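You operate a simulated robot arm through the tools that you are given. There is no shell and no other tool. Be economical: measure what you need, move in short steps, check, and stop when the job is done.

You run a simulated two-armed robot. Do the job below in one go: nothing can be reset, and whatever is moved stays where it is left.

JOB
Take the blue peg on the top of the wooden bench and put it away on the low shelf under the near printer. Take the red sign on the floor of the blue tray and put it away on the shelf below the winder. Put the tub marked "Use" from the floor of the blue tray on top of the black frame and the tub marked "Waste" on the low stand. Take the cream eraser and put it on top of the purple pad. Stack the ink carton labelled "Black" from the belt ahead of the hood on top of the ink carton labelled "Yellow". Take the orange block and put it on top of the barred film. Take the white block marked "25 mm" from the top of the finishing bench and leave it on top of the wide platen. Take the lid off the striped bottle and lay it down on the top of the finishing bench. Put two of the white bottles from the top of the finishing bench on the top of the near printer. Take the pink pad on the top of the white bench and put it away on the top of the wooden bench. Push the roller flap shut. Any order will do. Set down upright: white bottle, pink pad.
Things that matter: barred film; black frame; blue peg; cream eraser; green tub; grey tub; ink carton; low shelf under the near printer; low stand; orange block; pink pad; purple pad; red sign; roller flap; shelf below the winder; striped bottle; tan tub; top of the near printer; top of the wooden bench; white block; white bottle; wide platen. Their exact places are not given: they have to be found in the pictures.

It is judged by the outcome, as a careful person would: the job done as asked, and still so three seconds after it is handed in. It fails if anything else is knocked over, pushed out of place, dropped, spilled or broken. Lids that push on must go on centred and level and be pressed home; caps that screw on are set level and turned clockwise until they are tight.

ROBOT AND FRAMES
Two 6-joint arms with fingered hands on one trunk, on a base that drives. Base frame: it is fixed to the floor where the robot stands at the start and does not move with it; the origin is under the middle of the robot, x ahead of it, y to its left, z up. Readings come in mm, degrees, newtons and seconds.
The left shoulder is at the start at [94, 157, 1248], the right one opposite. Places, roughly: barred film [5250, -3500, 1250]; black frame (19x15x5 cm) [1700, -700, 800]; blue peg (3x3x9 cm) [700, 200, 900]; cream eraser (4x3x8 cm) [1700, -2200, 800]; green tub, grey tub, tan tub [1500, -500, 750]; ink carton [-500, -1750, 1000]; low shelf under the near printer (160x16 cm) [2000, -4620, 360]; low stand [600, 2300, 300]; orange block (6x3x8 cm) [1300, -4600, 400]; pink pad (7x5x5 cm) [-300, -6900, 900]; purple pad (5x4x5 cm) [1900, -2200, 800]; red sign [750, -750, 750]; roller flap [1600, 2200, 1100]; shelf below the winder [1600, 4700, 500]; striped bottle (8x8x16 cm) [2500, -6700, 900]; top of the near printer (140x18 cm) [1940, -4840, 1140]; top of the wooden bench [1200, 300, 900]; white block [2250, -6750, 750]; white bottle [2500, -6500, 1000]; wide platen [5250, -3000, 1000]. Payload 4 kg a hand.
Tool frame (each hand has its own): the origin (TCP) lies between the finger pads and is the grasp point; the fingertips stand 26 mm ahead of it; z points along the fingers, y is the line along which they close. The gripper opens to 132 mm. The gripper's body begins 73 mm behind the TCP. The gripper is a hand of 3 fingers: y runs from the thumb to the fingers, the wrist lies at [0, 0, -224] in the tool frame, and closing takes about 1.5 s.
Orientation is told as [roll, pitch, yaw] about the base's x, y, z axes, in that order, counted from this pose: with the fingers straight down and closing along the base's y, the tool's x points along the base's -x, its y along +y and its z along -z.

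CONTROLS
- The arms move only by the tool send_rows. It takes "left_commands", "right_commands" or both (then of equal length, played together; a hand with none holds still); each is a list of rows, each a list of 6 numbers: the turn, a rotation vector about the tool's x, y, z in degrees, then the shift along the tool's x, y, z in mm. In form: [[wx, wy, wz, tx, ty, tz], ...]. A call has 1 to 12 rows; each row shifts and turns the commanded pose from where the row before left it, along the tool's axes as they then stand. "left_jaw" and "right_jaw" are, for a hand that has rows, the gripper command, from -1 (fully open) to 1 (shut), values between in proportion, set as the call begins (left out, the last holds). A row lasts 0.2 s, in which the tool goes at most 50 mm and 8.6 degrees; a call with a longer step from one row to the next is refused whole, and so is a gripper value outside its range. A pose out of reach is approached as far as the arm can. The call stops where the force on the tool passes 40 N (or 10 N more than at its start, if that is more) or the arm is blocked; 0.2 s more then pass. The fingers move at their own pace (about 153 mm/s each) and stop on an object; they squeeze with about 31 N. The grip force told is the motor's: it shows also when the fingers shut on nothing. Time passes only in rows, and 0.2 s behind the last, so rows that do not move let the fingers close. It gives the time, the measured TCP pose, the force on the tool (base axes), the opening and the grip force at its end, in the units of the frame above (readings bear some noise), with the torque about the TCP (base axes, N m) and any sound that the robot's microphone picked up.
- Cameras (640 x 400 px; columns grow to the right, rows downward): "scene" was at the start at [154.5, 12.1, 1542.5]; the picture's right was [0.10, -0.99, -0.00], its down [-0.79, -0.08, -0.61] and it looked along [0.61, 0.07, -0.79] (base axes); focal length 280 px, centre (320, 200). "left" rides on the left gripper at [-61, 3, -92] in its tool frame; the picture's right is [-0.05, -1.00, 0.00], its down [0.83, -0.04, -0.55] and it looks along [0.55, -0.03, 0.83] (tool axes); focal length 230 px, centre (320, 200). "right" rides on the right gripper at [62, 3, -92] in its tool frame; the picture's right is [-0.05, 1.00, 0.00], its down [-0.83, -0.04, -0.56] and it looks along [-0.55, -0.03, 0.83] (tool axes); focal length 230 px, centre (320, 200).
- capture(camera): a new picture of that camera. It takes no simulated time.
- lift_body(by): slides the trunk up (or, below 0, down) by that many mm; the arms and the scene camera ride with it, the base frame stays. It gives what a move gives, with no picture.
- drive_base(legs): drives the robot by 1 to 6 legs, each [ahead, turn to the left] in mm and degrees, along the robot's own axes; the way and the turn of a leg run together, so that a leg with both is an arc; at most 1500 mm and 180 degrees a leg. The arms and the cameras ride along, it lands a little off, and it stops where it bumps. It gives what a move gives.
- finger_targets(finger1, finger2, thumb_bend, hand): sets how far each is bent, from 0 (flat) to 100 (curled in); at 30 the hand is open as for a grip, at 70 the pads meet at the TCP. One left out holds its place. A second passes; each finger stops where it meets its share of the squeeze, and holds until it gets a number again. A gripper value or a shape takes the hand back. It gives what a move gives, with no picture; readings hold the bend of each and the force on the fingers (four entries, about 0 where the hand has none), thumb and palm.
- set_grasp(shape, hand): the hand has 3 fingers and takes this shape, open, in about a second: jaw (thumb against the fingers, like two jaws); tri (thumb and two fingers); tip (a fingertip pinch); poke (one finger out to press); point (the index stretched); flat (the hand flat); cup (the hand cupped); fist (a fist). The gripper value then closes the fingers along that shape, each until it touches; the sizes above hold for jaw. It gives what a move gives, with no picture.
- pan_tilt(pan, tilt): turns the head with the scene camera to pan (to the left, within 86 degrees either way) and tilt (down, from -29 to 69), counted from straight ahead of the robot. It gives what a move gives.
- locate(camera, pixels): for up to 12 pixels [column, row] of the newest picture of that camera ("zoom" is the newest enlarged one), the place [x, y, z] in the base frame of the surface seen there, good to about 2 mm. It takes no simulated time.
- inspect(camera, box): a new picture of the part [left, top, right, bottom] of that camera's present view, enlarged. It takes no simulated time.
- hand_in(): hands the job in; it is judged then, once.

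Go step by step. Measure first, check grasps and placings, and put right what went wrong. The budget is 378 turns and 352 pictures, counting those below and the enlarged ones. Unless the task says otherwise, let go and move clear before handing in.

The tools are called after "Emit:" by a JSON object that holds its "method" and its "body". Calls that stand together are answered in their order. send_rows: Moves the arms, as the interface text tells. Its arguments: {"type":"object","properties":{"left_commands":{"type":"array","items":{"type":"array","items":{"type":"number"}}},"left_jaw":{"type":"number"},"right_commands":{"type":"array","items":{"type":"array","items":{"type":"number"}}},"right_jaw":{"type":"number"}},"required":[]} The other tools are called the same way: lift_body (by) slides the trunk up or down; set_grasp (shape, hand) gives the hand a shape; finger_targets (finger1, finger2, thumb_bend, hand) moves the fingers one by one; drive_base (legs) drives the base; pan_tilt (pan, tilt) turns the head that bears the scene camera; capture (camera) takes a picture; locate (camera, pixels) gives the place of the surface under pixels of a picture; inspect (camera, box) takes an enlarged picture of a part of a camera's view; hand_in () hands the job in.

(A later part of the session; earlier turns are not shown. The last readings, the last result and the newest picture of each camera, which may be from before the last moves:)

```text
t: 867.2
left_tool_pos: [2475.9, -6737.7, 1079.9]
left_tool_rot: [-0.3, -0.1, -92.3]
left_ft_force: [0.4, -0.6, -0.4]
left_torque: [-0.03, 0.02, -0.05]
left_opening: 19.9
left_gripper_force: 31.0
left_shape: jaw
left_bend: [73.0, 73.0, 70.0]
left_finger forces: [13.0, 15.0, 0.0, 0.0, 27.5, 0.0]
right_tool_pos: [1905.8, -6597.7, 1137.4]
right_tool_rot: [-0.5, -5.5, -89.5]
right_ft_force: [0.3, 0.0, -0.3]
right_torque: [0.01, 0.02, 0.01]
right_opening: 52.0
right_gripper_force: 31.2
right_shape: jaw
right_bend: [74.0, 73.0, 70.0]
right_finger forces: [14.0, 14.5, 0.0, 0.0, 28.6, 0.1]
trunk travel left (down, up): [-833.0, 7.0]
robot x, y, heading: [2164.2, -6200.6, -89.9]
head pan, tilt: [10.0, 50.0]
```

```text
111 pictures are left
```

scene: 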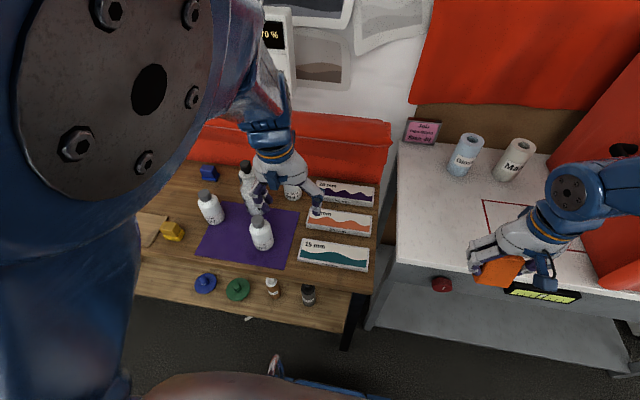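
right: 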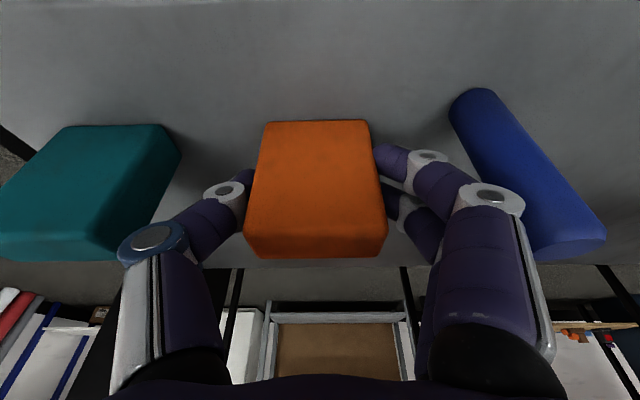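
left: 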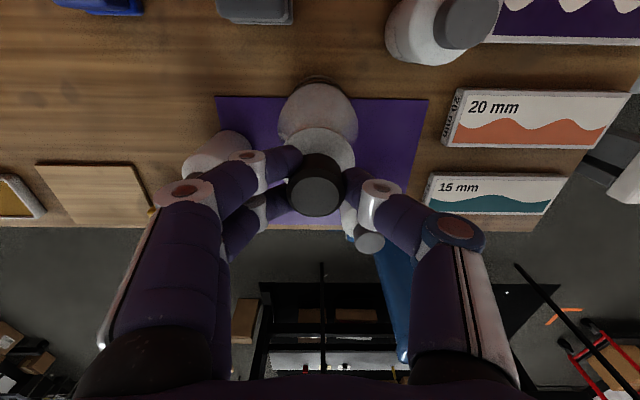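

The cap snapped off and is in hand. I lift it higher and find a free spot on the bench.

Emit:
{"method": "send_rows", "body": {"left_commands": [[0, 0, 0, 0, 0, -25], [0, 0, 0, 0, 0, -30], [0, 0, 0, 0, 0, -30]]}}

Emit:
{"method": "capture", "body": {"camera": "left"}}

Emit:
{"method": "locate", "body": {"camera": "left", "pixels": [[200, 60], [150, 60], [180, 30], [310, 80], [230, 120], [270, 15], [150, 110], [350, 40]]}}

```text
t: 868.0
left_tool_pos: [2476.8, -6735.8, 1166.4]
left_tool_rot: [-0.2, -0.3, -92.2]
left_ft_force: [-0.1, -0.2, -0.7]
left_torque: [0.0, 0.0, 0.0]
left_opening: 19.4
left_gripper_force: 30.9
left_shape: jaw
left_bend: [73.0, 73.0, 70.0]
left_finger forces: [13.7, 15.3, 0.0, 0.1, 27.3, 0.0]
right_tool_pos: [1906.0, -6598.1, 1137.3]
right_tool_rot: [-0.4, -5.4, -89.5]
right_ft_force: [0.4, -0.1, -1.1]
right_torque: [0.01, 0.04, 0.03]
right_opening: 51.9
right_gripper_force: 31.5
right_shape: jaw
right_bend: [74.0, 73.0, 70.0]
right_finger forces: [14.2, 14.5, 0.0, 0.0, 28.6, 0.0]
trunk travel left (down, up): [-833.0, 7.0]
robot x, y, heading: [2164.0, -6201.1, -90.0]
head pan, tilt: [10.0, 50.0]
```

```text
110 pictures are left
```

left: 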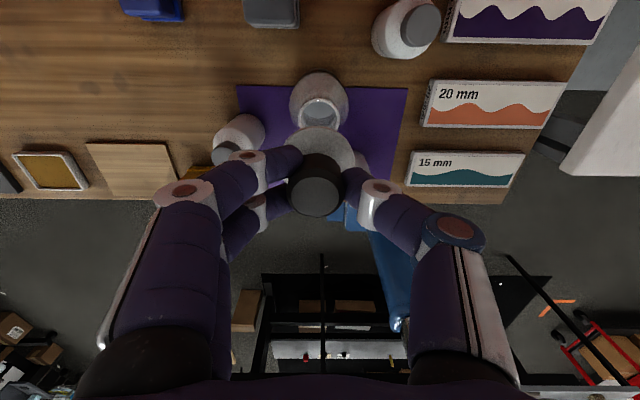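

```text
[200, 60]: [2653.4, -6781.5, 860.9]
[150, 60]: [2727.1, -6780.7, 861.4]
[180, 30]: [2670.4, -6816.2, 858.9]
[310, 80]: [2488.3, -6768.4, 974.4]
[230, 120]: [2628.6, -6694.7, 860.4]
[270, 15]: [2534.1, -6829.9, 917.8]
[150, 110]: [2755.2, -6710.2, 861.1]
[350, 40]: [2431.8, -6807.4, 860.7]
```

Emit:
{"method": "send_rows", "body": {"left_commands": [[0, 0, 0, -5, 27, 0], [0, 0, 0, -5, 27, 0], [0, 0, 0, -5, 27, 0], [0, 0, 0, -5, 27, 0], [0, 0, 0, -5, 27, 0], [0, 0, 0, -5, 27, 0], [0, 0, 0, -3, 27, 0]]}}

Emit:
{"method": "send_rows", "body": {"left_commands": [[0, 0, 0, 0, 0, 40], [0, 0, 0, 0, 0, 40], [0, 0, 0, 0, 0, 40], [0, 0, 0, 0, 0, 40], [0, 0, 0, 0, 0, 40]]}}

Emit:
{"method": "capture", "body": {"camera": "scene"}}

Emit:
{"method": "capture", "body": {"camera": "left"}}

```text
t: 869.6
left_tool_pos: [2666.3, -6781.1, 1164.5]
left_tool_rot: [-0.2, -0.3, -92.7]
left_ft_force: [-0.2, -0.7, -0.9]
left_torque: [-0.01, 0.01, 0.01]
left_opening: 19.6
left_gripper_force: 31.0
left_shape: jaw
left_bend: [73.0, 73.0, 70.0]
left_finger forces: [14.2, 15.8, 0.0, 0.0, 27.4, 0.1]
right_tool_pos: [1906.6, -6598.5, 1137.0]
right_tool_rot: [-0.5, -5.4, -89.5]
right_ft_force: [0.6, 0.1, -0.4]
right_torque: [0.01, 0.03, -0.01]
right_opening: 51.9
right_gripper_force: 31.5
right_shape: jaw
right_bend: [74.0, 73.0, 70.0]
right_finger forces: [14.1, 14.4, 0.1, 0.0, 28.5, 0.1]
trunk travel left (down, up): [-833.0, 7.0]
robot x, y, heading: [2165.5, -6200.3, -90.0]
head pan, tilt: [10.0, 50.0]
```

```text
t: 870.8
left_tool_pos: [2663.7, -6782.8, 961.4]
left_tool_rot: [-0.5, -0.3, -92.4]
left_ft_force: [1.8, 0.4, -0.6]
left_torque: [-0.01, 0.03, 0.02]
left_opening: 19.5
left_gripper_force: 30.7
left_shape: jaw
left_bend: [73.0, 73.0, 70.0]
left_finger forces: [15.1, 16.3, 0.1, 0.0, 27.3, 0.1]
right_tool_pos: [1908.1, -6599.7, 1136.6]
right_tool_rot: [-0.4, -5.3, -89.5]
right_ft_force: [0.0, -0.1, -0.8]
right_torque: [0.03, -0.01, -0.02]
right_opening: 51.6
right_gripper_force: 31.0
right_shape: jaw
right_bend: [74.0, 73.0, 70.0]
right_finger forces: [14.2, 14.4, 0.1, 0.1, 28.4, 0.1]
trunk travel left (down, up): [-833.0, 7.0]
robot x, y, heading: [2167.8, -6201.8, -89.8]
head pan, tilt: [10.0, 50.0]
```

```text
109 pictures are left
```

scene: 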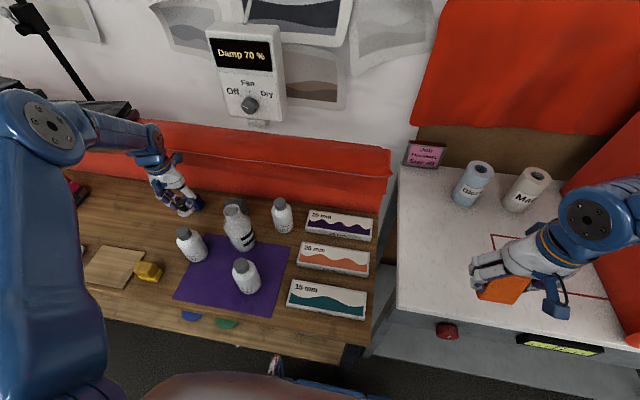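

```text
108 pictures are left
```

left: 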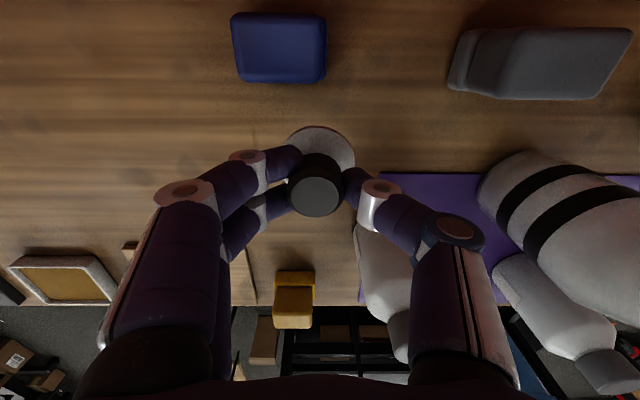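

Emit:
{"method": "send_rows", "body": {"left_commands": [[0, 0, 0, 0, 0, 20], [0, 0, 0, 0, 0, 12], [0, 0, 0, 0, 0, 6], [0, 0, 0, 0, 0, 6]]}}

Emit:
{"method": "inspect", "body": {"camera": "scene", "box": [130, 140, 280, 280]}}

```text
t: 871.8
left_tool_pos: [2661.6, -6767.9, 931.4]
left_tool_rot: [-0.7, -1.7, -92.7]
left_ft_force: [0.4, -0.6, 0.0]
left_torque: [-0.04, 0.0, -0.01]
left_opening: 19.6
left_gripper_force: 31.2
left_shape: jaw
left_bend: [73.0, 73.0, 70.0]
left_finger forces: [15.7, 16.9, 0.0, 0.1, 27.9, 0.0]
right_tool_pos: [1908.1, -6564.6, 1123.3]
right_tool_rot: [-0.5, -2.1, -89.5]
right_ft_force: [0.2, 0.0, -0.4]
right_torque: [0.01, 0.0, -0.02]
right_opening: 51.7
right_gripper_force: 30.8
right_shape: jaw
right_bend: [74.0, 73.0, 70.0]
right_finger forces: [14.3, 14.6, 0.0, 0.0, 28.8, 0.1]
trunk travel left (down, up): [-833.0, 7.0]
robot x, y, heading: [2162.6, -6200.4, -89.8]
head pan, tilt: [10.0, 50.0]
stopped in row 4 (left hand): the arm was blocked; the commanded pose is now the measured one
```

```text
2.86 times, centred on (205, 210) of scene
```

zoom: 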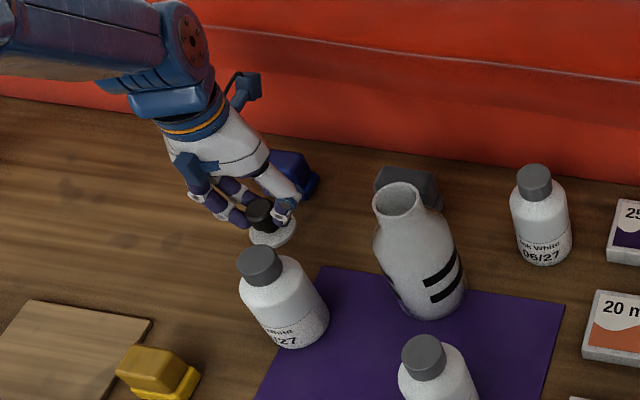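

Emit:
{"method": "send_rows", "body": {"left_commands": [[0, 0, 0, 0, 0, 6], [0, 0, 0, 0, 0, 6], [0, 0, 0, 0, 0, 0]]}}

Emit:
{"method": "send_rows", "body": {"left_commands": [[0, 0, 0, 0, 0, 6], [0, 0, 0, 0, 0, 6], [0, 0, 0, 0, 0, 0]]}}

Emit:
{"method": "inspect", "body": {"camera": "scene", "box": [130, 140, 280, 280]}}

```text
t: 872.6
left_tool_pos: [2662.0, -6768.7, 916.4]
left_tool_rot: [-0.6, -1.5, -92.8]
left_ft_force: [0.2, 0.3, -0.4]
left_torque: [0.02, 0.01, -0.02]
left_opening: 19.3
left_gripper_force: 30.9
left_shape: jaw
left_bend: [73.0, 73.0, 70.0]
left_finger forces: [15.7, 17.1, 0.0, 0.1, 28.0, 0.0]
right_tool_pos: [1908.5, -6566.2, 1124.5]
right_tool_rot: [-0.4, -2.1, -89.4]
right_ft_force: [0.2, -0.1, 0.3]
right_torque: [0.02, 0.01, 0.05]
right_opening: 51.8
right_gripper_force: 30.9
right_shape: jaw
right_bend: [74.0, 73.0, 70.0]
right_finger forces: [14.4, 14.4, 0.1, 0.1, 28.7, 0.1]
trunk travel left (down, up): [-833.0, 7.0]
robot x, y, heading: [2169.3, -6198.2, -89.9]
head pan, tilt: [10.0, 50.0]
```

```text
t: 873.4
left_tool_pos: [2661.9, -6769.0, 905.9]
left_tool_rot: [-0.6, -1.6, -92.8]
left_ft_force: [0.2, -1.4, 5.7]
left_torque: [0.03, -0.07, -0.01]
left_opening: 19.4
left_gripper_force: 31.1
left_shape: jaw
left_bend: [73.0, 73.0, 70.0]
left_finger forces: [16.3, 17.9, 0.1, 0.0, 29.6, 0.0]
right_tool_pos: [1908.8, -6566.0, 1124.1]
right_tool_rot: [-0.4, -2.0, -89.5]
right_ft_force: [-1.2, -0.2, -0.8]
right_torque: [0.02, -0.01, 0.01]
right_opening: 51.9
right_gripper_force: 31.5
right_shape: jaw
right_bend: [74.0, 73.0, 70.0]
right_finger forces: [14.4, 14.5, 0.1, 0.0, 28.8, 0.0]
trunk travel left (down, up): [-833.0, 7.0]
robot x, y, heading: [2166.7, -6199.9, -90.0]
head pan, tilt: [10.0, 50.0]
```

```text
2.86 times, centred on (205, 210) of scene
```

zoom: 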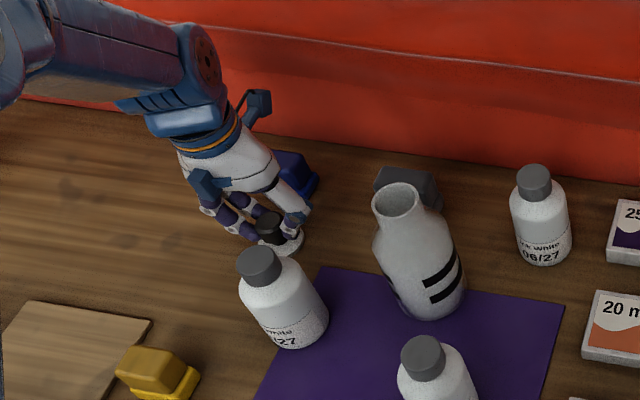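

Emit:
{"method": "send_rows", "body": {"left_commands": [[0, 0, 0, 0, 0, 0], [0, 0, 0, 0, 0, 0], [0, 0, 0, 0, 0, 0], [0, 0, 0, 0, 0, 0]], "left_jaw": 0.15}}

Emit:
{"method": "send_rows", "body": {"left_commands": [[0, 0, 0, 0, 0, -20], [0, 0, 0, 0, 0, -40], [0, 0, 0, 0, 0, -40], [0, 0, 0, 0, 0, -40], [0, 0, 0, 0, 0, -40], [0, 0, 0, 0, 0, -40]]}}

Emit:
{"method": "inspect", "body": {"camera": "scene", "box": [130, 140, 380, 320]}}

```text
t: 874.4
left_tool_pos: [2662.3, -6768.8, 904.2]
left_tool_rot: [-0.7, -1.5, -92.6]
left_ft_force: [-0.3, 0.9, 0.3]
left_torque: [0.0, -0.02, -0.01]
left_opening: 55.7
left_gripper_force: 0.1
left_shape: jaw
left_bend: [73.0, 73.0, 70.0]
left_finger forces: [0.0, 0.0, 0.0, 0.1, 0.1, 0.0]
right_tool_pos: [1908.9, -6567.8, 1124.0]
right_tool_rot: [-0.5, -2.1, -89.4]
right_ft_force: [0.0, -0.1, -0.6]
right_torque: [0.0, 0.01, 0.02]
right_opening: 51.9
right_gripper_force: 30.9
right_shape: jaw
right_bend: [74.0, 73.0, 70.0]
right_finger forces: [14.3, 14.5, 0.0, 0.1, 28.7, 0.0]
trunk travel left (down, up): [-833.0, 7.0]
robot x, y, heading: [2162.7, -6201.6, -89.9]
head pan, tilt: [10.0, 50.0]
```

```text
t: 875.8
left_tool_pos: [2661.4, -6760.5, 1127.9]
left_tool_rot: [-0.4, -1.6, -92.8]
left_ft_force: [0.1, 0.2, 0.2]
left_torque: [-0.04, -0.02, 0.03]
left_opening: 55.3
left_gripper_force: 0.1
left_shape: jaw
left_bend: [73.0, 73.0, 70.0]
left_finger forces: [0.0, 0.0, 0.0, 0.0, 0.0, 0.1]
right_tool_pos: [1908.5, -6565.6, 1124.2]
right_tool_rot: [-0.4, -2.2, -89.5]
right_ft_force: [0.3, -0.6, -1.0]
right_torque: [0.01, -0.03, 0.03]
right_opening: 51.8
right_gripper_force: 31.4
right_shape: jaw
right_bend: [74.0, 73.0, 70.0]
right_finger forces: [14.3, 14.6, 0.0, 0.1, 28.7, 0.2]
trunk travel left (down, up): [-833.0, 7.0]
robot x, y, heading: [2164.9, -6197.7, -89.6]
head pan, tilt: [10.0, 50.0]
```

```text
2.22 times, centred on (255, 230) of scene
```

zoom: 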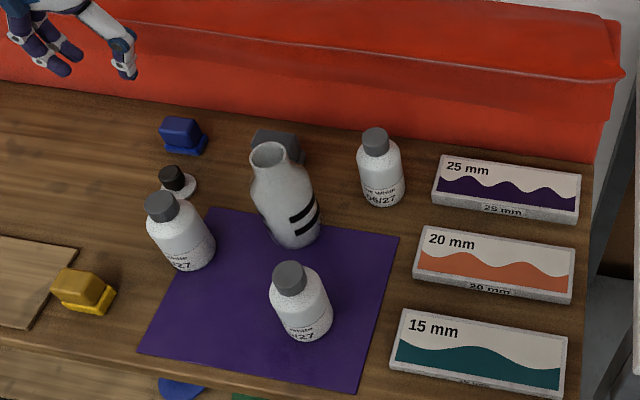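

The lid rests on the bench. I measure the 25 mm block.

Emit:
{"method": "locate", "body": {"camera": "zoom", "pixels": [[446, 160], [578, 175], [576, 208], [436, 195], [510, 185], [436, 208], [426, 230], [572, 248], [505, 215], [590, 190], [376, 140]]}}

```text
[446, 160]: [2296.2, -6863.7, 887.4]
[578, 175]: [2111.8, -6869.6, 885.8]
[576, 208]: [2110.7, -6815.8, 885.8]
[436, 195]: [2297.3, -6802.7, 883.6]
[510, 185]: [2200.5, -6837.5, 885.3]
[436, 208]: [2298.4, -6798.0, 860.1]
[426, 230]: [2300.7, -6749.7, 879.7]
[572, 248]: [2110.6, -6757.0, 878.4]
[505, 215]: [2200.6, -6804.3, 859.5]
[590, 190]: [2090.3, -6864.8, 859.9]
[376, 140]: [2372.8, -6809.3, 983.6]
```

Emit:
{"method": "inspect", "body": {"camera": "scene", "box": [280, 170, 400, 270]}}

Emit:
{"method": "locate", "body": {"camera": "zoom", "pixels": [[180, 185], [190, 165], [300, 190], [310, 180], [150, 190], [400, 205], [420, 195], [430, 230], [300, 170], [260, 185]]}}

```text
4.00 times, centred on (340, 220) of scene
```

zoom: 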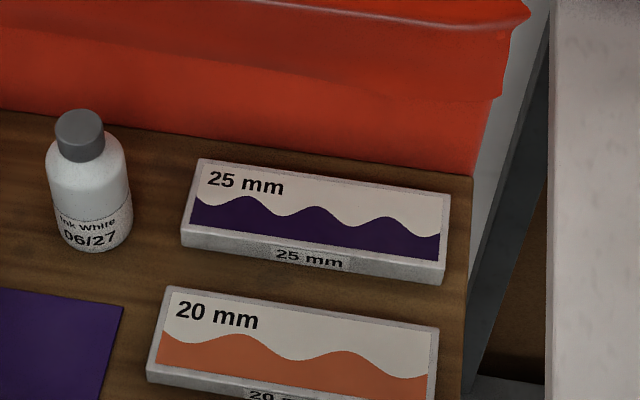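

```text
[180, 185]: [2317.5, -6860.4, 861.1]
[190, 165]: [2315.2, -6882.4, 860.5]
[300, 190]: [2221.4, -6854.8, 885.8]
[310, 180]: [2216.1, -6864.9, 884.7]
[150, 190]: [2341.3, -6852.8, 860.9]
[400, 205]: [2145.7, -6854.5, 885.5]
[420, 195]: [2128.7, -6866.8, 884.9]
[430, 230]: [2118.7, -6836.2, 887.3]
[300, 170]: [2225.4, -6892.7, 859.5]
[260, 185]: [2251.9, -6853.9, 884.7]
```

Emit:
{"method": "locate", "body": {"camera": "scene", "pixels": [[600, 260], [600, 200], [575, 310], [620, 150], [500, 240], [560, 215]]}}

Emit:
{"method": "send_rows", "body": {"left_commands": [[0, 0, 0, 25, -20, 0], [0, 0, 0, 25, -30, 0], [0, 0, 0, 25, -35, 0], [0, 0, 0, 25, -35, 0], [0, 0, 0, 25, -35, 0], [0, 0, 0, 25, -35, 0], [0, 0, 0, 20, -35, 0], [0, 0, 0, 10, -35, 0]]}}

Emit:
{"method": "drive_base", "body": {"legs": [[-180, 0]]}}

```text
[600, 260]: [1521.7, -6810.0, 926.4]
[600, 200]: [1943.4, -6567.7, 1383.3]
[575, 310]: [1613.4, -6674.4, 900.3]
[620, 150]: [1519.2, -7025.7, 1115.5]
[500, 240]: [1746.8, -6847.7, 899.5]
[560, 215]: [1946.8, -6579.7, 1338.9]
```

```text
t: 877.6
left_tool_pos: [2405.2, -6566.9, 1126.3]
left_tool_rot: [-0.2, -1.4, -92.5]
left_ft_force: [0.4, -0.3, -0.5]
left_torque: [-0.02, -0.06, -0.02]
left_opening: 56.0
left_gripper_force: 0.1
left_shape: jaw
left_bend: [73.0, 73.0, 70.0]
left_finger forces: [0.1, 0.0, 0.1, 0.0, 0.0, 0.0]
right_tool_pos: [1904.7, -6566.2, 1122.3]
right_tool_rot: [-0.2, -2.2, -89.5]
right_ft_force: [-0.2, -0.4, -1.6]
right_torque: [-0.01, -0.04, 0.02]
right_opening: 52.1
right_gripper_force: 30.7
right_shape: jaw
right_bend: [74.0, 73.0, 70.0]
right_finger forces: [14.3, 14.5, 0.0, 0.0, 28.8, 0.1]
trunk travel left (down, up): [-833.0, 7.0]
robot x, y, heading: [2165.0, -6200.3, -89.8]
head pan, tilt: [10.0, 50.0]
```

```text
t: 879.1
left_tool_pos: [2412.4, -6394.2, 1122.0]
left_tool_rot: [-0.5, -1.0, -92.3]
left_ft_force: [-0.6, -0.3, -0.5]
left_torque: [0.03, 0.02, 0.02]
left_opening: 56.1
left_gripper_force: 0.1
left_shape: jaw
left_bend: [73.0, 73.0, 70.0]
left_finger forces: [0.1, 0.1, 0.0, 0.1, 0.0, 0.1]
right_tool_pos: [1910.6, -6395.3, 1125.0]
right_tool_rot: [-0.4, -2.4, -89.3]
right_ft_force: [1.0, 0.0, -1.1]
right_torque: [0.04, -0.03, 0.02]
right_opening: 51.9
right_gripper_force: 31.0
right_shape: jaw
right_bend: [74.0, 73.0, 70.0]
right_finger forces: [14.3, 14.5, 0.1, 0.1, 28.8, 0.0]
trunk travel left (down, up): [-833.0, 7.0]
robot x, y, heading: [2166.0, -6017.4, -89.7]
head pan, tilt: [10.0, 50.0]
```

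Emit:
{"method": "lift_body", "body": {"by": -80}}

Emit:
{"method": "send_rows", "body": {"left_commands": [[0, 0.5, 0, -25, -20, 0], [0, 0.5, 0, -25, -20, 0], [0, 0, 0, -15, 0, 0]], "right_commands": [[0, 1.2, 0, -25, 0, 0], [0, 1.2, 0, -25, 0, 0], [0, 0, 0, -15, 0, 0]]}}

Emit:
{"method": "drive_base", "body": {"legs": [[0, -29], [225, 0], [0, 29]]}}

Emit:
{"method": "capture", "body": {"camera": "left"}}

```text
t: 880.3
left_tool_pos: [2409.7, -6360.7, 1037.6]
left_tool_rot: [-0.4, 0.7, -92.3]
left_ft_force: [-0.3, -0.4, -1.0]
left_torque: [0.01, 0.0, 0.0]
left_opening: 55.7
left_gripper_force: 0.0
left_shape: jaw
left_bend: [73.0, 73.0, 70.0]
left_finger forces: [0.0, 0.0, 0.0, 0.0, 0.0, 0.0]
right_tool_pos: [1912.0, -6359.6, 1033.9]
right_tool_rot: [-0.5, 0.4, -89.1]
right_ft_force: [0.5, 0.0, -0.5]
right_torque: [0.01, 0.0, 0.01]
right_opening: 51.5
right_gripper_force: 30.8
right_shape: jaw
right_bend: [74.0, 73.0, 70.0]
right_finger forces: [14.2, 14.5, 0.0, 0.0, 28.7, 0.1]
trunk travel left (down, up): [-753.0, 87.0]
robot x, y, heading: [2165.2, -6016.3, -89.8]
head pan, tilt: [10.0, 50.0]
```

```text
t: 881.1
left_tool_pos: [2371.7, -6432.4, 1052.0]
left_tool_rot: [-0.3, -1.2, -92.3]
left_ft_force: [1.2, -0.3, 0.3]
left_torque: [0.0, 0.05, 0.01]
left_opening: 55.8
left_gripper_force: 0.2
left_shape: jaw
left_bend: [73.0, 73.0, 70.0]
left_finger forces: [0.1, 0.0, 0.0, 0.0, 0.0, 0.1]
right_tool_pos: [1914.8, -6439.0, 1055.6]
right_tool_rot: [-0.5, -1.4, -89.2]
right_ft_force: [0.1, -0.5, -1.4]
right_torque: [-0.01, -0.02, 0.0]
right_opening: 51.7
right_gripper_force: 31.0
right_shape: jaw
right_bend: [74.0, 73.0, 70.0]
right_finger forces: [14.2, 14.4, 0.0, 0.0, 28.5, 0.0]
trunk travel left (down, up): [-753.0, 87.0]
robot x, y, heading: [2165.3, -6017.1, -89.5]
head pan, tilt: [10.0, 50.0]
```

```text
t: 884.2
left_tool_pos: [2084.6, -6610.8, 1062.9]
left_tool_rot: [-0.5, -2.6, -119.7]
left_ft_force: [0.1, 1.2, 0.1]
left_torque: [0.02, 0.03, -0.01]
left_opening: 55.7
left_gripper_force: 0.1
left_shape: jaw
left_bend: [73.0, 73.0, 70.0]
left_finger forces: [0.1, 0.1, 0.0, 0.1, 0.0, 0.0]
right_tool_pos: [1674.7, -6406.2, 1065.4]
right_tool_rot: [-0.7, -2.7, -116.6]
right_ft_force: [0.7, 1.1, -0.5]
right_torque: [0.02, -0.01, 0.01]
right_opening: 51.6
right_gripper_force: 31.0
right_shape: jaw
right_bend: [74.0, 73.0, 70.0]
right_finger forces: [13.9, 14.2, 0.0, 0.1, 28.0, 0.0]
trunk travel left (down, up): [-753.0, 87.0]
robot x, y, heading: [2078.4, -6167.3, -116.8]
head pan, tilt: [10.0, 50.0]
stopped in leg 2: the robot was blocked; the commanded pose is now the measured one
```

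```text
103 pictures are left
```

left: 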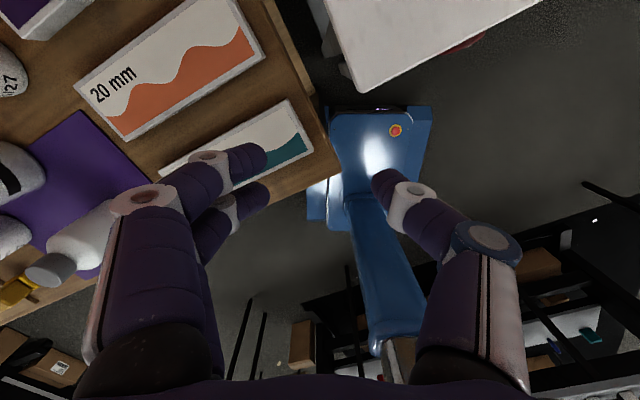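

From this angle the block is well placed for the left arm. I rotate the wrist 60° and move above the block.

Emit:
{"method": "send_rows", "body": {"left_commands": [[0, 1, 7.5, 0, 0, 0], [0, 1, 7.5, 0, 0, 0], [0, 0.5, 7.5, 0, 0, 0], [0, 0, 7.5, 0, 0, 0], [0, 0, 7.5, 0, 0, 0], [0, 0, 7.5, 0, 0, 0], [0, 0, 7.5, 0, 0, 0], [0, 0, 7.5, 0, 0, 0]], "left_jaw": -0.18}}

Emit:
{"method": "send_rows", "body": {"left_commands": [[0, 0, 0, 16, 30, 0], [0, 0, 0, 17, 32, 0], [0, 0, 0, 17, 32, 0], [0, 0, 0, 17, 32, 0], [0, 0, 0, 17, 32, 0], [0, 0, 0, 17, 32, 0], [0, 0, 0, 17, 32, 0]]}}

Emit:
{"method": "capture", "body": {"camera": "left"}}

```text
t: 886.0
left_tool_pos: [2082.9, -6613.1, 1062.2]
left_tool_rot: [0.1, -0.1, -179.7]
left_ft_force: [-0.7, 0.5, 0.0]
left_torque: [-0.03, 0.0, 0.0]
left_opening: 77.3
left_gripper_force: 0.0
left_shape: jaw
left_bend: [71.0, 71.0, 70.0]
left_finger forces: [0.0, 0.0, 0.1, 0.1, 0.0, 0.1]
right_tool_pos: [1675.0, -6407.5, 1065.8]
right_tool_rot: [-0.7, -2.6, -116.5]
right_ft_force: [-0.5, -0.2, -0.5]
right_torque: [0.0, 0.02, 0.0]
right_opening: 51.4
right_gripper_force: 30.8
right_shape: jaw
right_bend: [74.0, 73.0, 70.0]
right_finger forces: [13.9, 14.2, 0.0, 0.0, 28.1, 0.0]
trunk travel left (down, up): [-753.0, 87.0]
robot x, y, heading: [2079.7, -6170.0, -117.1]
head pan, tilt: [10.0, 50.0]
```

```text
t: 887.6
left_tool_pos: [2199.9, -6836.2, 1062.9]
left_tool_rot: [0.0, -0.2, -179.8]
left_ft_force: [-0.3, -0.8, -0.6]
left_torque: [-0.01, 0.01, -0.01]
left_opening: 77.5
left_gripper_force: 0.0
left_shape: jaw
left_bend: [71.0, 71.0, 70.0]
left_finger forces: [0.0, 0.0, 0.0, 0.0, 0.0, 0.0]
right_tool_pos: [1674.6, -6409.9, 1064.2]
right_tool_rot: [-0.9, -2.4, -116.4]
right_ft_force: [0.9, -0.8, -0.1]
right_torque: [-0.01, -0.01, -0.05]
right_opening: 51.7
right_gripper_force: 30.9
right_shape: jaw
right_bend: [74.0, 73.0, 70.0]
right_finger forces: [13.9, 14.1, 0.1, 0.1, 28.1, 0.1]
trunk travel left (down, up): [-753.0, 87.0]
robot x, y, heading: [2075.7, -6172.7, -116.8]
head pan, tilt: [10.0, 50.0]
```

```text
102 pictures are left
```

left: 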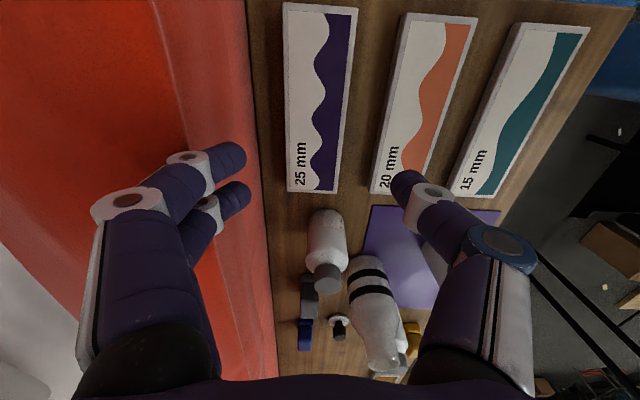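

Emit:
{"method": "send_rows", "body": {"left_commands": [[0, 0, 0, 4, 2, 0], [0, 0, 0, 0, 0, 40], [0, 0, 0, 0, 0, 40], [0, 0, 0, 0, 0, 35], [0, 0, 0, 0, 0, 25], [0, 0, 0, 0, 0, 15]]}}

Emit:
{"method": "capture", "body": {"camera": "left"}}

```text
t: 889.0
left_tool_pos: [2203.2, -6837.9, 906.6]
left_tool_rot: [0.1, -0.3, -179.8]
left_ft_force: [0.6, 0.4, -0.4]
left_torque: [-0.01, -0.01, 0.0]
left_opening: 77.4
left_gripper_force: 0.1
left_shape: jaw
left_bend: [71.0, 71.0, 70.0]
left_finger forces: [0.0, 0.0, 0.0, 0.0, 0.0, 0.0]
right_tool_pos: [1673.4, -6409.5, 1064.5]
right_tool_rot: [-0.7, -2.6, -116.5]
right_ft_force: [1.1, 0.0, -0.2]
right_torque: [0.0, -0.02, 0.02]
right_opening: 51.5
right_gripper_force: 30.5
right_shape: jaw
right_bend: [74.0, 73.0, 70.0]
right_finger forces: [14.0, 14.2, 0.0, 0.0, 28.2, 0.0]
trunk travel left (down, up): [-753.0, 87.0]
robot x, y, heading: [2082.0, -6172.8, -116.9]
head pan, tilt: [10.0, 50.0]
```

```text
101 pictures are left
```

left: 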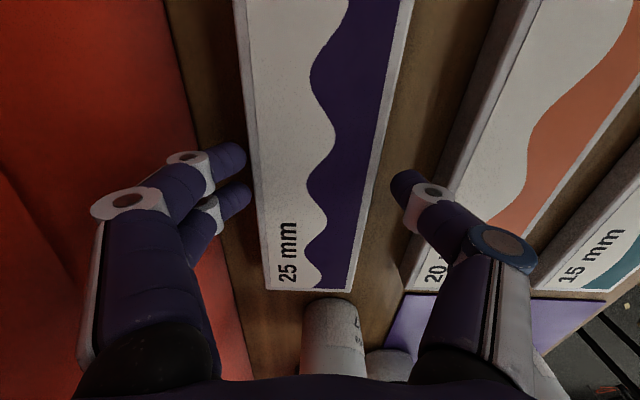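

Emit:
{"method": "send_rows", "body": {"left_commands": [[0, 0, 0, 0, 0, 9], [0, 0, 0, 0, 0, 8], [0, 0, 0, 0, 0, 0]]}}

Emit:
{"method": "send_rows", "body": {"left_commands": [[0, 0, 0, 0, 0, 0], [0, 0, 0, 0, 0, 0], [0, 0, 0, 0, 0, 0], [0, 0, 0, 0, 0, 0], [0, 0, 0, 0, 0, 0]], "left_jaw": 1}}

Emit:
{"method": "send_rows", "body": {"left_commands": [[0, 0, 0, 0, 0, -10], [0, 0, 0, 0, 0, -20], [0, 0, 0, 0, 0, -30], [0, 0, 0, 0, 0, 0]]}}

Emit:
{"method": "capture", "body": {"camera": "left"}}

```text
t: 889.8
left_tool_pos: [2203.3, -6835.7, 889.4]
left_tool_rot: [0.1, -0.2, -179.9]
left_ft_force: [1.0, -0.3, -0.1]
left_torque: [0.01, -0.01, -0.04]
left_opening: 77.6
left_gripper_force: 0.0
left_shape: jaw
left_bend: [71.0, 71.0, 70.0]
left_finger forces: [0.1, 0.2, 0.0, 0.0, 0.0, 0.0]
right_tool_pos: [1674.3, -6408.0, 1064.0]
right_tool_rot: [-0.7, -2.7, -116.5]
right_ft_force: [0.0, -0.4, -2.0]
right_torque: [0.04, 0.03, 0.03]
right_opening: 51.4
right_gripper_force: 30.8
right_shape: jaw
right_bend: [74.0, 73.0, 70.0]
right_finger forces: [13.9, 14.1, 0.0, 0.0, 28.1, 0.0]
trunk travel left (down, up): [-753.0, 87.0]
robot x, y, heading: [2076.0, -6169.8, -116.8]
head pan, tilt: [10.0, 50.0]
```

```text
t: 891.0
left_tool_pos: [2202.2, -6837.0, 890.0]
left_tool_rot: [0.1, -0.3, -179.8]
left_ft_force: [-0.1, 0.2, -0.3]
left_torque: [0.02, -0.03, 0.0]
left_opening: 63.3
left_gripper_force: 31.2
left_shape: jaw
left_bend: [73.0, 73.0, 70.0]
left_finger forces: [14.1, 14.1, 0.1, 0.0, 28.1, 0.0]
right_tool_pos: [1673.1, -6410.6, 1063.8]
right_tool_rot: [-0.7, -2.6, -116.5]
right_ft_force: [-0.2, 0.6, -0.5]
right_torque: [0.01, -0.01, 0.0]
right_opening: 51.5
right_gripper_force: 31.0
right_shape: jaw
right_bend: [74.0, 73.0, 70.0]
right_finger forces: [13.9, 14.3, 0.0, 0.0, 28.1, 0.1]
trunk travel left (down, up): [-753.0, 87.0]
robot x, y, heading: [2079.0, -6168.9, -116.9]
head pan, tilt: [10.0, 50.0]
```

```text
t: 892.0
left_tool_pos: [2203.0, -6837.8, 950.2]
left_tool_rot: [0.0, -0.2, -179.9]
left_ft_force: [0.0, -0.3, -0.4]
left_torque: [-0.01, 0.03, 0.0]
left_opening: 63.5
left_gripper_force: 31.0
left_shape: jaw
left_bend: [73.0, 73.0, 70.0]
left_finger forces: [14.1, 14.1, 0.0, 0.0, 28.2, 0.0]
right_tool_pos: [1674.1, -6409.4, 1063.8]
right_tool_rot: [-0.7, -2.7, -116.5]
right_ft_force: [0.6, -0.1, -1.1]
right_torque: [0.04, -0.02, -0.01]
right_opening: 51.6
right_gripper_force: 30.9
right_shape: jaw
right_bend: [74.0, 73.0, 70.0]
right_finger forces: [13.9, 14.3, 0.1, 0.1, 28.1, 0.1]
trunk travel left (down, up): [-753.0, 87.0]
robot x, y, heading: [2077.1, -6169.5, -116.6]
head pan, tilt: [10.0, 50.0]
```

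```text
100 pictures are left
```

left: 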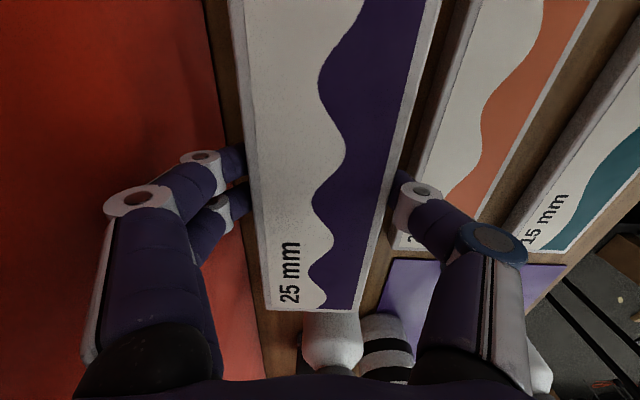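

The 25 mm block is held. I lift and retract to carry pose.

Emit:
{"method": "send_rows", "body": {"left_commands": [[0, 0, 0, 0, 0, -35], [0, 0, 0, 0, 0, -40], [0, 0, 0, 0, 0, -35], [0, 0, 0, -17, -32, 0], [0, 0, 0, -17, -32, 0], [0, 0, 0, -17, -32, 0], [0, 0, 0, -17, -32, 0], [0, 0, 0, -17, -32, 0], [0, 0, 0, -17, -32, 0], [0, 0, 0, -10, -25, 0]]}}

Emit:
{"method": "send_rows", "body": {"left_commands": [[0, 0, -7.5, 0, 0, 0], [0, 0, -7.5, 0, 0, 0], [0, 0, -7.5, 0, 0, 0], [0, 0, -7.5, 0, 0, 0], [0, 0, -7.5, 0, 0, 0], [0, 0, -7.5, 0, 0, 0], [0, 0, -7.5, 0, 0, 0]]}}

Emit:
{"method": "drive_base", "body": {"legs": [[-150, 0]]}}

Emit:
{"method": "capture", "body": {"camera": "scene"}}

```text
t: 894.2
left_tool_pos: [2092.7, -6618.3, 1060.0]
left_tool_rot: [0.1, 0.1, -179.8]
left_ft_force: [0.5, -0.4, -1.0]
left_torque: [-0.01, -0.01, 0.03]
left_opening: 63.5
left_gripper_force: 31.1
left_shape: jaw
left_bend: [73.0, 73.0, 70.0]
left_finger forces: [14.1, 14.1, 0.1, 0.0, 28.3, 0.0]
right_tool_pos: [1673.9, -6409.1, 1063.2]
right_tool_rot: [-0.5, -2.7, -116.5]
right_ft_force: [0.8, 1.1, -1.0]
right_torque: [-0.09, 0.02, -0.04]
right_opening: 51.4
right_gripper_force: 30.7
right_shape: jaw
right_bend: [74.0, 73.0, 70.0]
right_finger forces: [13.9, 14.3, 0.0, 0.0, 28.1, 0.0]
trunk travel left (down, up): [-753.0, 87.0]
robot x, y, heading: [2078.2, -6170.8, -116.7]
head pan, tilt: [10.0, 50.0]
```

```text
t: 895.8
left_tool_pos: [2093.9, -6620.0, 1060.6]
left_tool_rot: [0.0, -0.1, -127.0]
left_ft_force: [0.4, -0.7, -2.2]
left_torque: [-0.02, -0.01, 0.01]
left_opening: 63.2
left_gripper_force: 31.6
left_shape: jaw
left_bend: [73.0, 73.0, 70.0]
left_finger forces: [14.1, 14.0, 0.0, 0.1, 28.4, 0.1]
right_tool_pos: [1673.4, -6408.9, 1064.3]
right_tool_rot: [-0.8, -2.6, -116.5]
right_ft_force: [-0.7, -0.7, -1.0]
right_torque: [-0.03, 0.06, 0.01]
right_opening: 51.6
right_gripper_force: 30.8
right_shape: jaw
right_bend: [74.0, 73.0, 70.0]
right_finger forces: [14.0, 14.2, 0.1, 0.1, 28.1, 0.0]
trunk travel left (down, up): [-753.0, 87.0]
robot x, y, heading: [2077.4, -6168.1, -116.7]
head pan, tilt: [10.0, 50.0]
```

```text
t: 897.2
left_tool_pos: [2156.0, -6493.1, 1055.7]
left_tool_rot: [-0.1, 0.5, -127.2]
left_ft_force: [0.0, -0.2, -0.6]
left_torque: [0.0, 0.02, 0.02]
left_opening: 63.7
left_gripper_force: 30.8
left_shape: jaw
left_bend: [73.0, 73.0, 70.0]
left_finger forces: [14.1, 14.2, 0.1, 0.1, 28.3, 0.0]
right_tool_pos: [1737.3, -6281.2, 1060.3]
right_tool_rot: [-0.6, -2.0, -116.5]
right_ft_force: [-0.4, -0.2, -1.1]
right_torque: [-0.01, 0.0, -0.04]
right_opening: 51.6
right_gripper_force: 30.9
right_shape: jaw
right_bend: [74.0, 73.0, 70.0]
right_finger forces: [13.9, 14.2, 0.0, 0.1, 28.1, 0.0]
trunk travel left (down, up): [-753.0, 87.0]
robot x, y, heading: [2148.9, -6034.2, -116.9]
head pan, tilt: [10.0, 50.0]
```

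```text
99 pictures are left
```

scene: 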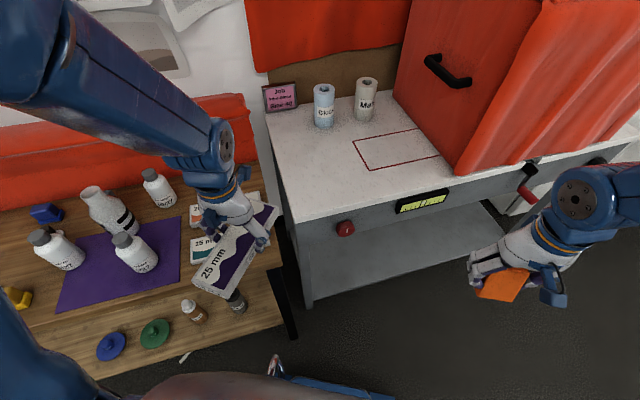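

Emit:
{"method": "send_rows", "body": {"left_commands": [[0, 0, 0, -25, 0, 8], [0, 0, 0, -25, 0, 8]], "right_commands": [[0, 1, 0, -28, 0, 8], [0, 1, 0, -28, 0, 8]]}}

Emit:
{"method": "drive_base", "body": {"legs": [[-60, 0], [0, 29], [0, 29], [0, 29], [0, 29]]}}

Emit:
{"method": "pan_tilt", "body": {"pan": 5, "tilt": 20}}

Emit:
{"method": "capture", "body": {"camera": "scene"}}

```text
t: 897.8
left_tool_pos: [2134.2, -6520.9, 1044.4]
left_tool_rot: [0.1, -0.3, -127.3]
left_ft_force: [-0.2, -0.6, -1.7]
left_torque: [0.07, -0.03, 0.02]
left_opening: 62.9
left_gripper_force: 31.0
left_shape: jaw
left_bend: [73.0, 73.0, 70.0]
left_finger forces: [14.5, 14.5, 0.1, 0.0, 29.0, 0.0]
right_tool_pos: [1718.9, -6318.9, 1052.0]
right_tool_rot: [-0.6, -0.8, -116.6]
right_ft_force: [0.2, -0.1, -1.1]
right_torque: [0.02, 0.02, 0.0]
right_opening: 51.5
right_gripper_force: 31.1
right_shape: jaw
right_bend: [74.0, 73.0, 70.0]
right_finger forces: [13.8, 14.2, 0.0, 0.0, 28.0, 0.0]
trunk travel left (down, up): [-753.0, 87.0]
robot x, y, heading: [2147.1, -6036.2, -116.6]
head pan, tilt: [10.0, 50.0]
```

```text
t: 904.9
left_tool_pos: [2577.7, -5784.3, 1063.3]
left_tool_rot: [0.7, -2.6, -11.7]
left_ft_force: [-0.1, -0.2, -0.5]
left_torque: [0.04, -0.03, 0.02]
left_opening: 62.8
left_gripper_force: 30.5
left_shape: jaw
left_bend: [73.0, 73.0, 70.0]
left_finger forces: [15.0, 14.8, 0.0, 0.0, 29.9, 0.0]
right_tool_pos: [2575.7, -6245.5, 1068.9]
right_tool_rot: [-0.5, -3.4, -1.0]
right_ft_force: [-0.1, -0.7, -0.1]
right_torque: [0.01, -0.02, 0.0]
right_opening: 51.2
right_gripper_force: 31.6
right_shape: jaw
right_bend: [74.0, 73.0, 70.0]
right_finger forces: [14.4, 14.8, 0.1, 0.1, 29.0, 0.1]
trunk travel left (down, up): [-753.0, 87.0]
robot x, y, heading: [2179.1, -5996.7, -1.4]
head pan, tilt: [10.0, 50.0]
stopped in leg 5: the robot was blocked; the commanded pose is now the measured one
```

```text
t: 905.9
left_tool_pos: [2578.7, -5784.4, 1061.6]
left_tool_rot: [0.6, -2.6, -11.8]
left_ft_force: [0.2, -0.2, -1.4]
left_torque: [0.01, -0.01, 0.0]
left_opening: 62.7
left_gripper_force: 30.9
left_shape: jaw
left_bend: [73.0, 73.0, 70.0]
left_finger forces: [14.9, 14.9, 0.1, 0.0, 29.9, 0.0]
right_tool_pos: [2575.3, -6245.4, 1069.2]
right_tool_rot: [-0.6, -3.2, -1.1]
right_ft_force: [-0.1, -0.8, -1.1]
right_torque: [-0.01, 0.0, -0.03]
right_opening: 51.3
right_gripper_force: 30.9
right_shape: jaw
right_bend: [74.0, 73.0, 70.0]
right_finger forces: [14.5, 14.8, 0.0, 0.0, 29.1, 0.0]
trunk travel left (down, up): [-753.0, 87.0]
robot x, y, heading: [2177.8, -6002.0, -1.4]
head pan, tilt: [5.0, 20.0]
```

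```text
98 pictures are left
```

scene: 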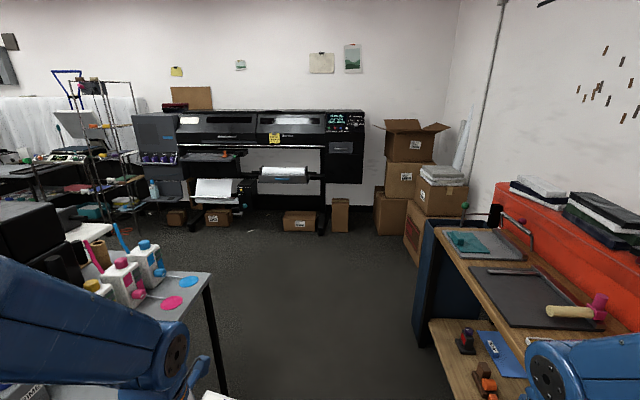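

Emit:
{"method": "locate", "body": {"camera": "scene", "pixels": [[150, 130], [220, 190], [280, 175], [340, 120], [70, 160], [100, 195], [30, 170], [210, 280], [300, 230], [120, 200], [80, 125], [140, 215]]}}

Emit:
{"method": "inspect", "body": {"camera": "scene", "box": [0, 60, 240, 240]}}

```text
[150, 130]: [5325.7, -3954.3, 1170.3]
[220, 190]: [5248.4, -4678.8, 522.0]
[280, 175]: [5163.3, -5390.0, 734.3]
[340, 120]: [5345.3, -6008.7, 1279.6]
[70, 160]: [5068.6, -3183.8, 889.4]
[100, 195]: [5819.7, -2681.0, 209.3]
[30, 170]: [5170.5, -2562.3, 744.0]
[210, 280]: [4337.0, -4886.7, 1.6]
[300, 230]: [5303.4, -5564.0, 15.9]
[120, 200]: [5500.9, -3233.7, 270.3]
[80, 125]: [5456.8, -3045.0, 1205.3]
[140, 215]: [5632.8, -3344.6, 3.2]
```

```text
2.22 times, centred on (120, 150) of scene
```

zoom: 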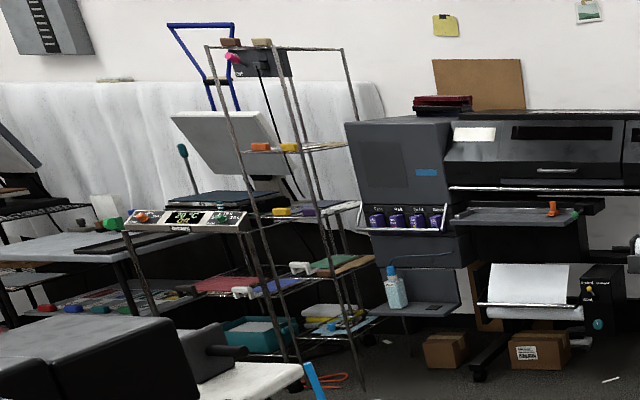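

The wire rack (barred film) and heat press (platen) are at x≈5200, y≈-3500/-3000. I drive there in stages.

Emit:
{"method": "send_rows", "body": {"left_commands": [[0, 1.3, 0, -25, 0, 10], [0, 1.3, 0, -25, 0, 10]], "right_commands": [[0, 1.6, 0, -25, 0, 12], [0, 1.6, 0, -25, 0, 12]]}}

Emit:
{"method": "drive_base", "body": {"legs": [[0, 11], [430, 0], [430, 0], [430, 0], [430, 0]]}}

Emit:
{"method": "drive_base", "body": {"legs": [[0, 30], [0, 30]]}}

Emit:
{"method": "capture", "body": {"camera": "scene"}}

```text
t: 906.5
left_tool_pos: [2632.0, -5792.3, 1044.0]
left_tool_rot: [0.7, 0.2, -11.6]
left_ft_force: [0.1, 0.2, -0.8]
left_torque: [-0.01, 0.03, 0.0]
left_opening: 62.6
left_gripper_force: 30.8
left_shape: jaw
left_bend: [73.0, 73.0, 70.0]
left_finger forces: [14.9, 14.9, 0.0, 0.1, 29.8, 0.0]
right_tool_pos: [2631.7, -6246.0, 1043.5]
right_tool_rot: [-0.6, 0.2, -1.0]
right_ft_force: [0.1, 0.1, -0.8]
right_torque: [0.01, 0.05, -0.01]
right_opening: 51.3
right_gripper_force: 31.0
right_shape: jaw
right_bend: [74.0, 73.0, 70.0]
right_finger forces: [14.4, 14.8, 0.1, 0.1, 29.1, 0.0]
trunk travel left (down, up): [-753.0, 87.0]
robot x, y, heading: [2177.1, -5997.2, -1.2]
head pan, tilt: [5.0, 20.0]
```

```text
t: 916.5
left_tool_pos: [4261.2, -5416.5, 1046.2]
left_tool_rot: [0.6, 0.0, -0.5]
left_ft_force: [-0.1, 0.6, -1.3]
left_torque: [0.01, 0.0, -0.02]
left_opening: 62.9
left_gripper_force: 31.5
left_shape: jaw
left_bend: [73.0, 73.0, 70.0]
left_finger forces: [14.9, 14.8, 0.1, 0.0, 29.7, 0.0]
right_tool_pos: [4348.9, -5862.3, 1046.2]
right_tool_rot: [-0.5, -0.1, 10.0]
right_ft_force: [0.4, 0.5, -0.5]
right_torque: [0.0, 0.0, 0.0]
right_opening: 51.5
right_gripper_force: 31.1
right_shape: jaw
right_bend: [74.0, 73.0, 70.0]
right_finger forces: [14.4, 14.8, 0.0, 0.1, 29.1, 0.0]
trunk travel left (down, up): [-753.0, 87.0]
robot x, y, heading: [3860.7, -5704.6, 9.8]
head pan, tilt: [5.0, 20.0]
```

```text
t: 920.0
left_tool_pos: [3806.3, -5225.8, 1053.2]
left_tool_rot: [0.8, -1.0, 59.5]
left_ft_force: [0.5, 0.2, -1.0]
left_torque: [0.03, -0.03, -0.01]
left_opening: 62.7
left_gripper_force: 30.9
left_shape: jaw
left_bend: [73.0, 73.0, 70.0]
left_finger forces: [14.6, 14.6, 0.0, 0.0, 29.2, 0.0]
right_tool_pos: [4235.4, -5374.3, 1053.5]
right_tool_rot: [-0.5, -1.1, 70.1]
right_ft_force: [-0.7, 0.1, -0.4]
right_torque: [-0.04, 0.0, 0.01]
right_opening: 51.3
right_gripper_force: 31.2
right_shape: jaw
right_bend: [74.0, 73.0, 70.0]
right_finger forces: [14.4, 14.7, 0.1, 0.0, 29.0, 0.0]
trunk travel left (down, up): [-753.0, 87.0]
robot x, y, heading: [3870.8, -5704.5, 69.5]
head pan, tilt: [5.0, 20.0]
```

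```text
96 pictures are left
```

scene: 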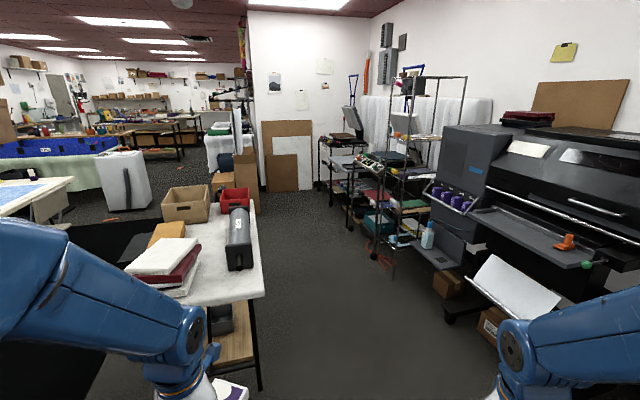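

Emit:
{"method": "locate", "body": {"camera": "scene", "pixels": [[262, 297], [258, 388], [390, 280], [450, 320], [345, 225], [400, 180], [410, 205], [300, 190]]}}

Emit:
{"method": "send_rows", "body": {"left_commands": [[0, 0.5, 0, -15, 0, 8], [0, 0.5, 0, -15, 0, 8]], "right_commands": [[0, 0.5, 0, -10, 0, 8], [0, 0.5, 0, -10, 0, 8]]}}

Emit:
{"method": "drive_base", "body": {"legs": [[0, -8], [420, 0], [420, 0], [0, 18], [400, 0], [400, 0]]}}

Emit:
{"method": "pan_tilt", "body": {"pan": -20, "tilt": 25}}

Emit:
{"method": "capture", "body": {"camera": "scene"}}

```text
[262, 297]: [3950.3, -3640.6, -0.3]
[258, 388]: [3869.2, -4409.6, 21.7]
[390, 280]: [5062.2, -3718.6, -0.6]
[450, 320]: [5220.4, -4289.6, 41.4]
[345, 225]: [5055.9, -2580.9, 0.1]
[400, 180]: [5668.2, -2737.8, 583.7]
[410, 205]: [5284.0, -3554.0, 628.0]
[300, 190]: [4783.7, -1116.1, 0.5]
```

```text
t: 920.6
left_tool_pos: [3816.7, -5214.4, 1044.1]
left_tool_rot: [1.0, -0.7, 59.4]
left_ft_force: [-0.2, 1.6, -1.6]
left_torque: [-0.04, 0.01, -0.01]
left_opening: 62.4
left_gripper_force: 30.8
left_shape: jaw
left_bend: [73.0, 73.0, 70.0]
left_finger forces: [14.8, 14.9, 0.0, 0.1, 29.7, 0.0]
right_tool_pos: [4238.1, -5367.5, 1043.8]
right_tool_rot: [-0.5, -0.8, 69.9]
right_ft_force: [0.4, 0.4, -1.0]
right_torque: [-0.06, 0.03, 0.0]
right_opening: 51.0
right_gripper_force: 31.3
right_shape: jaw
right_bend: [74.0, 73.0, 70.0]
right_finger forces: [14.3, 14.7, 0.1, 0.1, 29.0, 0.0]
trunk travel left (down, up): [-753.0, 87.0]
robot x, y, heading: [3865.5, -5706.8, 69.6]
head pan, tilt: [5.0, 20.0]
```

```text
t: 931.3
left_tool_pos: [4256.1, -3708.4, 1046.6]
left_tool_rot: [0.9, -1.1, 70.1]
left_ft_force: [-0.4, 0.1, -0.5]
left_torque: [0.02, -0.01, 0.0]
left_opening: 62.4
left_gripper_force: 30.7
left_shape: jaw
left_bend: [73.0, 73.0, 70.0]
left_finger forces: [14.8, 14.6, 0.0, 0.1, 29.6, 0.0]
right_tool_pos: [4699.5, -3782.0, 1046.7]
right_tool_rot: [-0.6, -1.1, 80.7]
right_ft_force: [-0.3, 0.2, -0.5]
right_torque: [0.02, 0.02, 0.02]
right_opening: 51.3
right_gripper_force: 31.4
right_shape: jaw
right_bend: [74.0, 73.0, 70.0]
right_finger forces: [14.3, 14.8, 0.0, 0.0, 28.9, 0.0]
trunk travel left (down, up): [-753.0, 87.0]
robot x, y, heading: [4403.5, -4177.5, 80.3]
head pan, tilt: [5.0, 20.0]
```

```text
t: 932.2
left_tool_pos: [4254.1, -3727.2, 1053.0]
left_tool_rot: [1.2, -2.1, 70.1]
left_ft_force: [0.0, -0.1, -1.8]
left_torque: [0.02, -0.02, 0.01]
left_opening: 62.5
left_gripper_force: 31.2
left_shape: jaw
left_bend: [73.0, 73.0, 70.0]
left_finger forces: [14.7, 14.6, 0.0, 0.1, 29.5, 0.0]
right_tool_pos: [4696.4, -3800.5, 1054.8]
right_tool_rot: [-0.6, -2.3, 80.7]
right_ft_force: [0.2, 0.5, -0.4]
right_torque: [0.0, 0.03, 0.02]
right_opening: 51.6
right_gripper_force: 30.7
right_shape: jaw
right_bend: [74.0, 73.0, 70.0]
right_finger forces: [14.1, 14.7, 0.1, 0.1, 28.9, 0.0]
trunk travel left (down, up): [-753.0, 87.0]
robot x, y, heading: [4404.2, -4175.7, 80.3]
head pan, tilt: [-20.0, 25.0]
```

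```text
95 pictures are left
```

scene: 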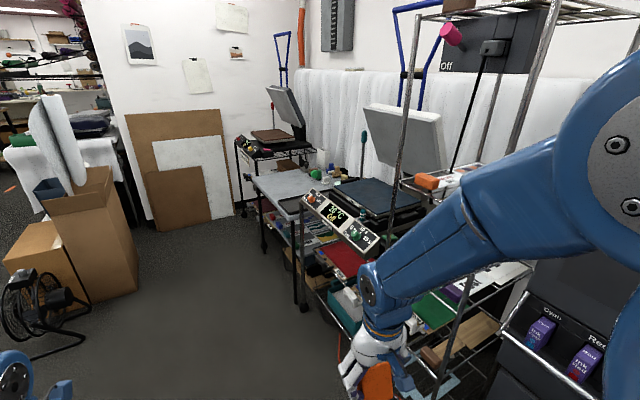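

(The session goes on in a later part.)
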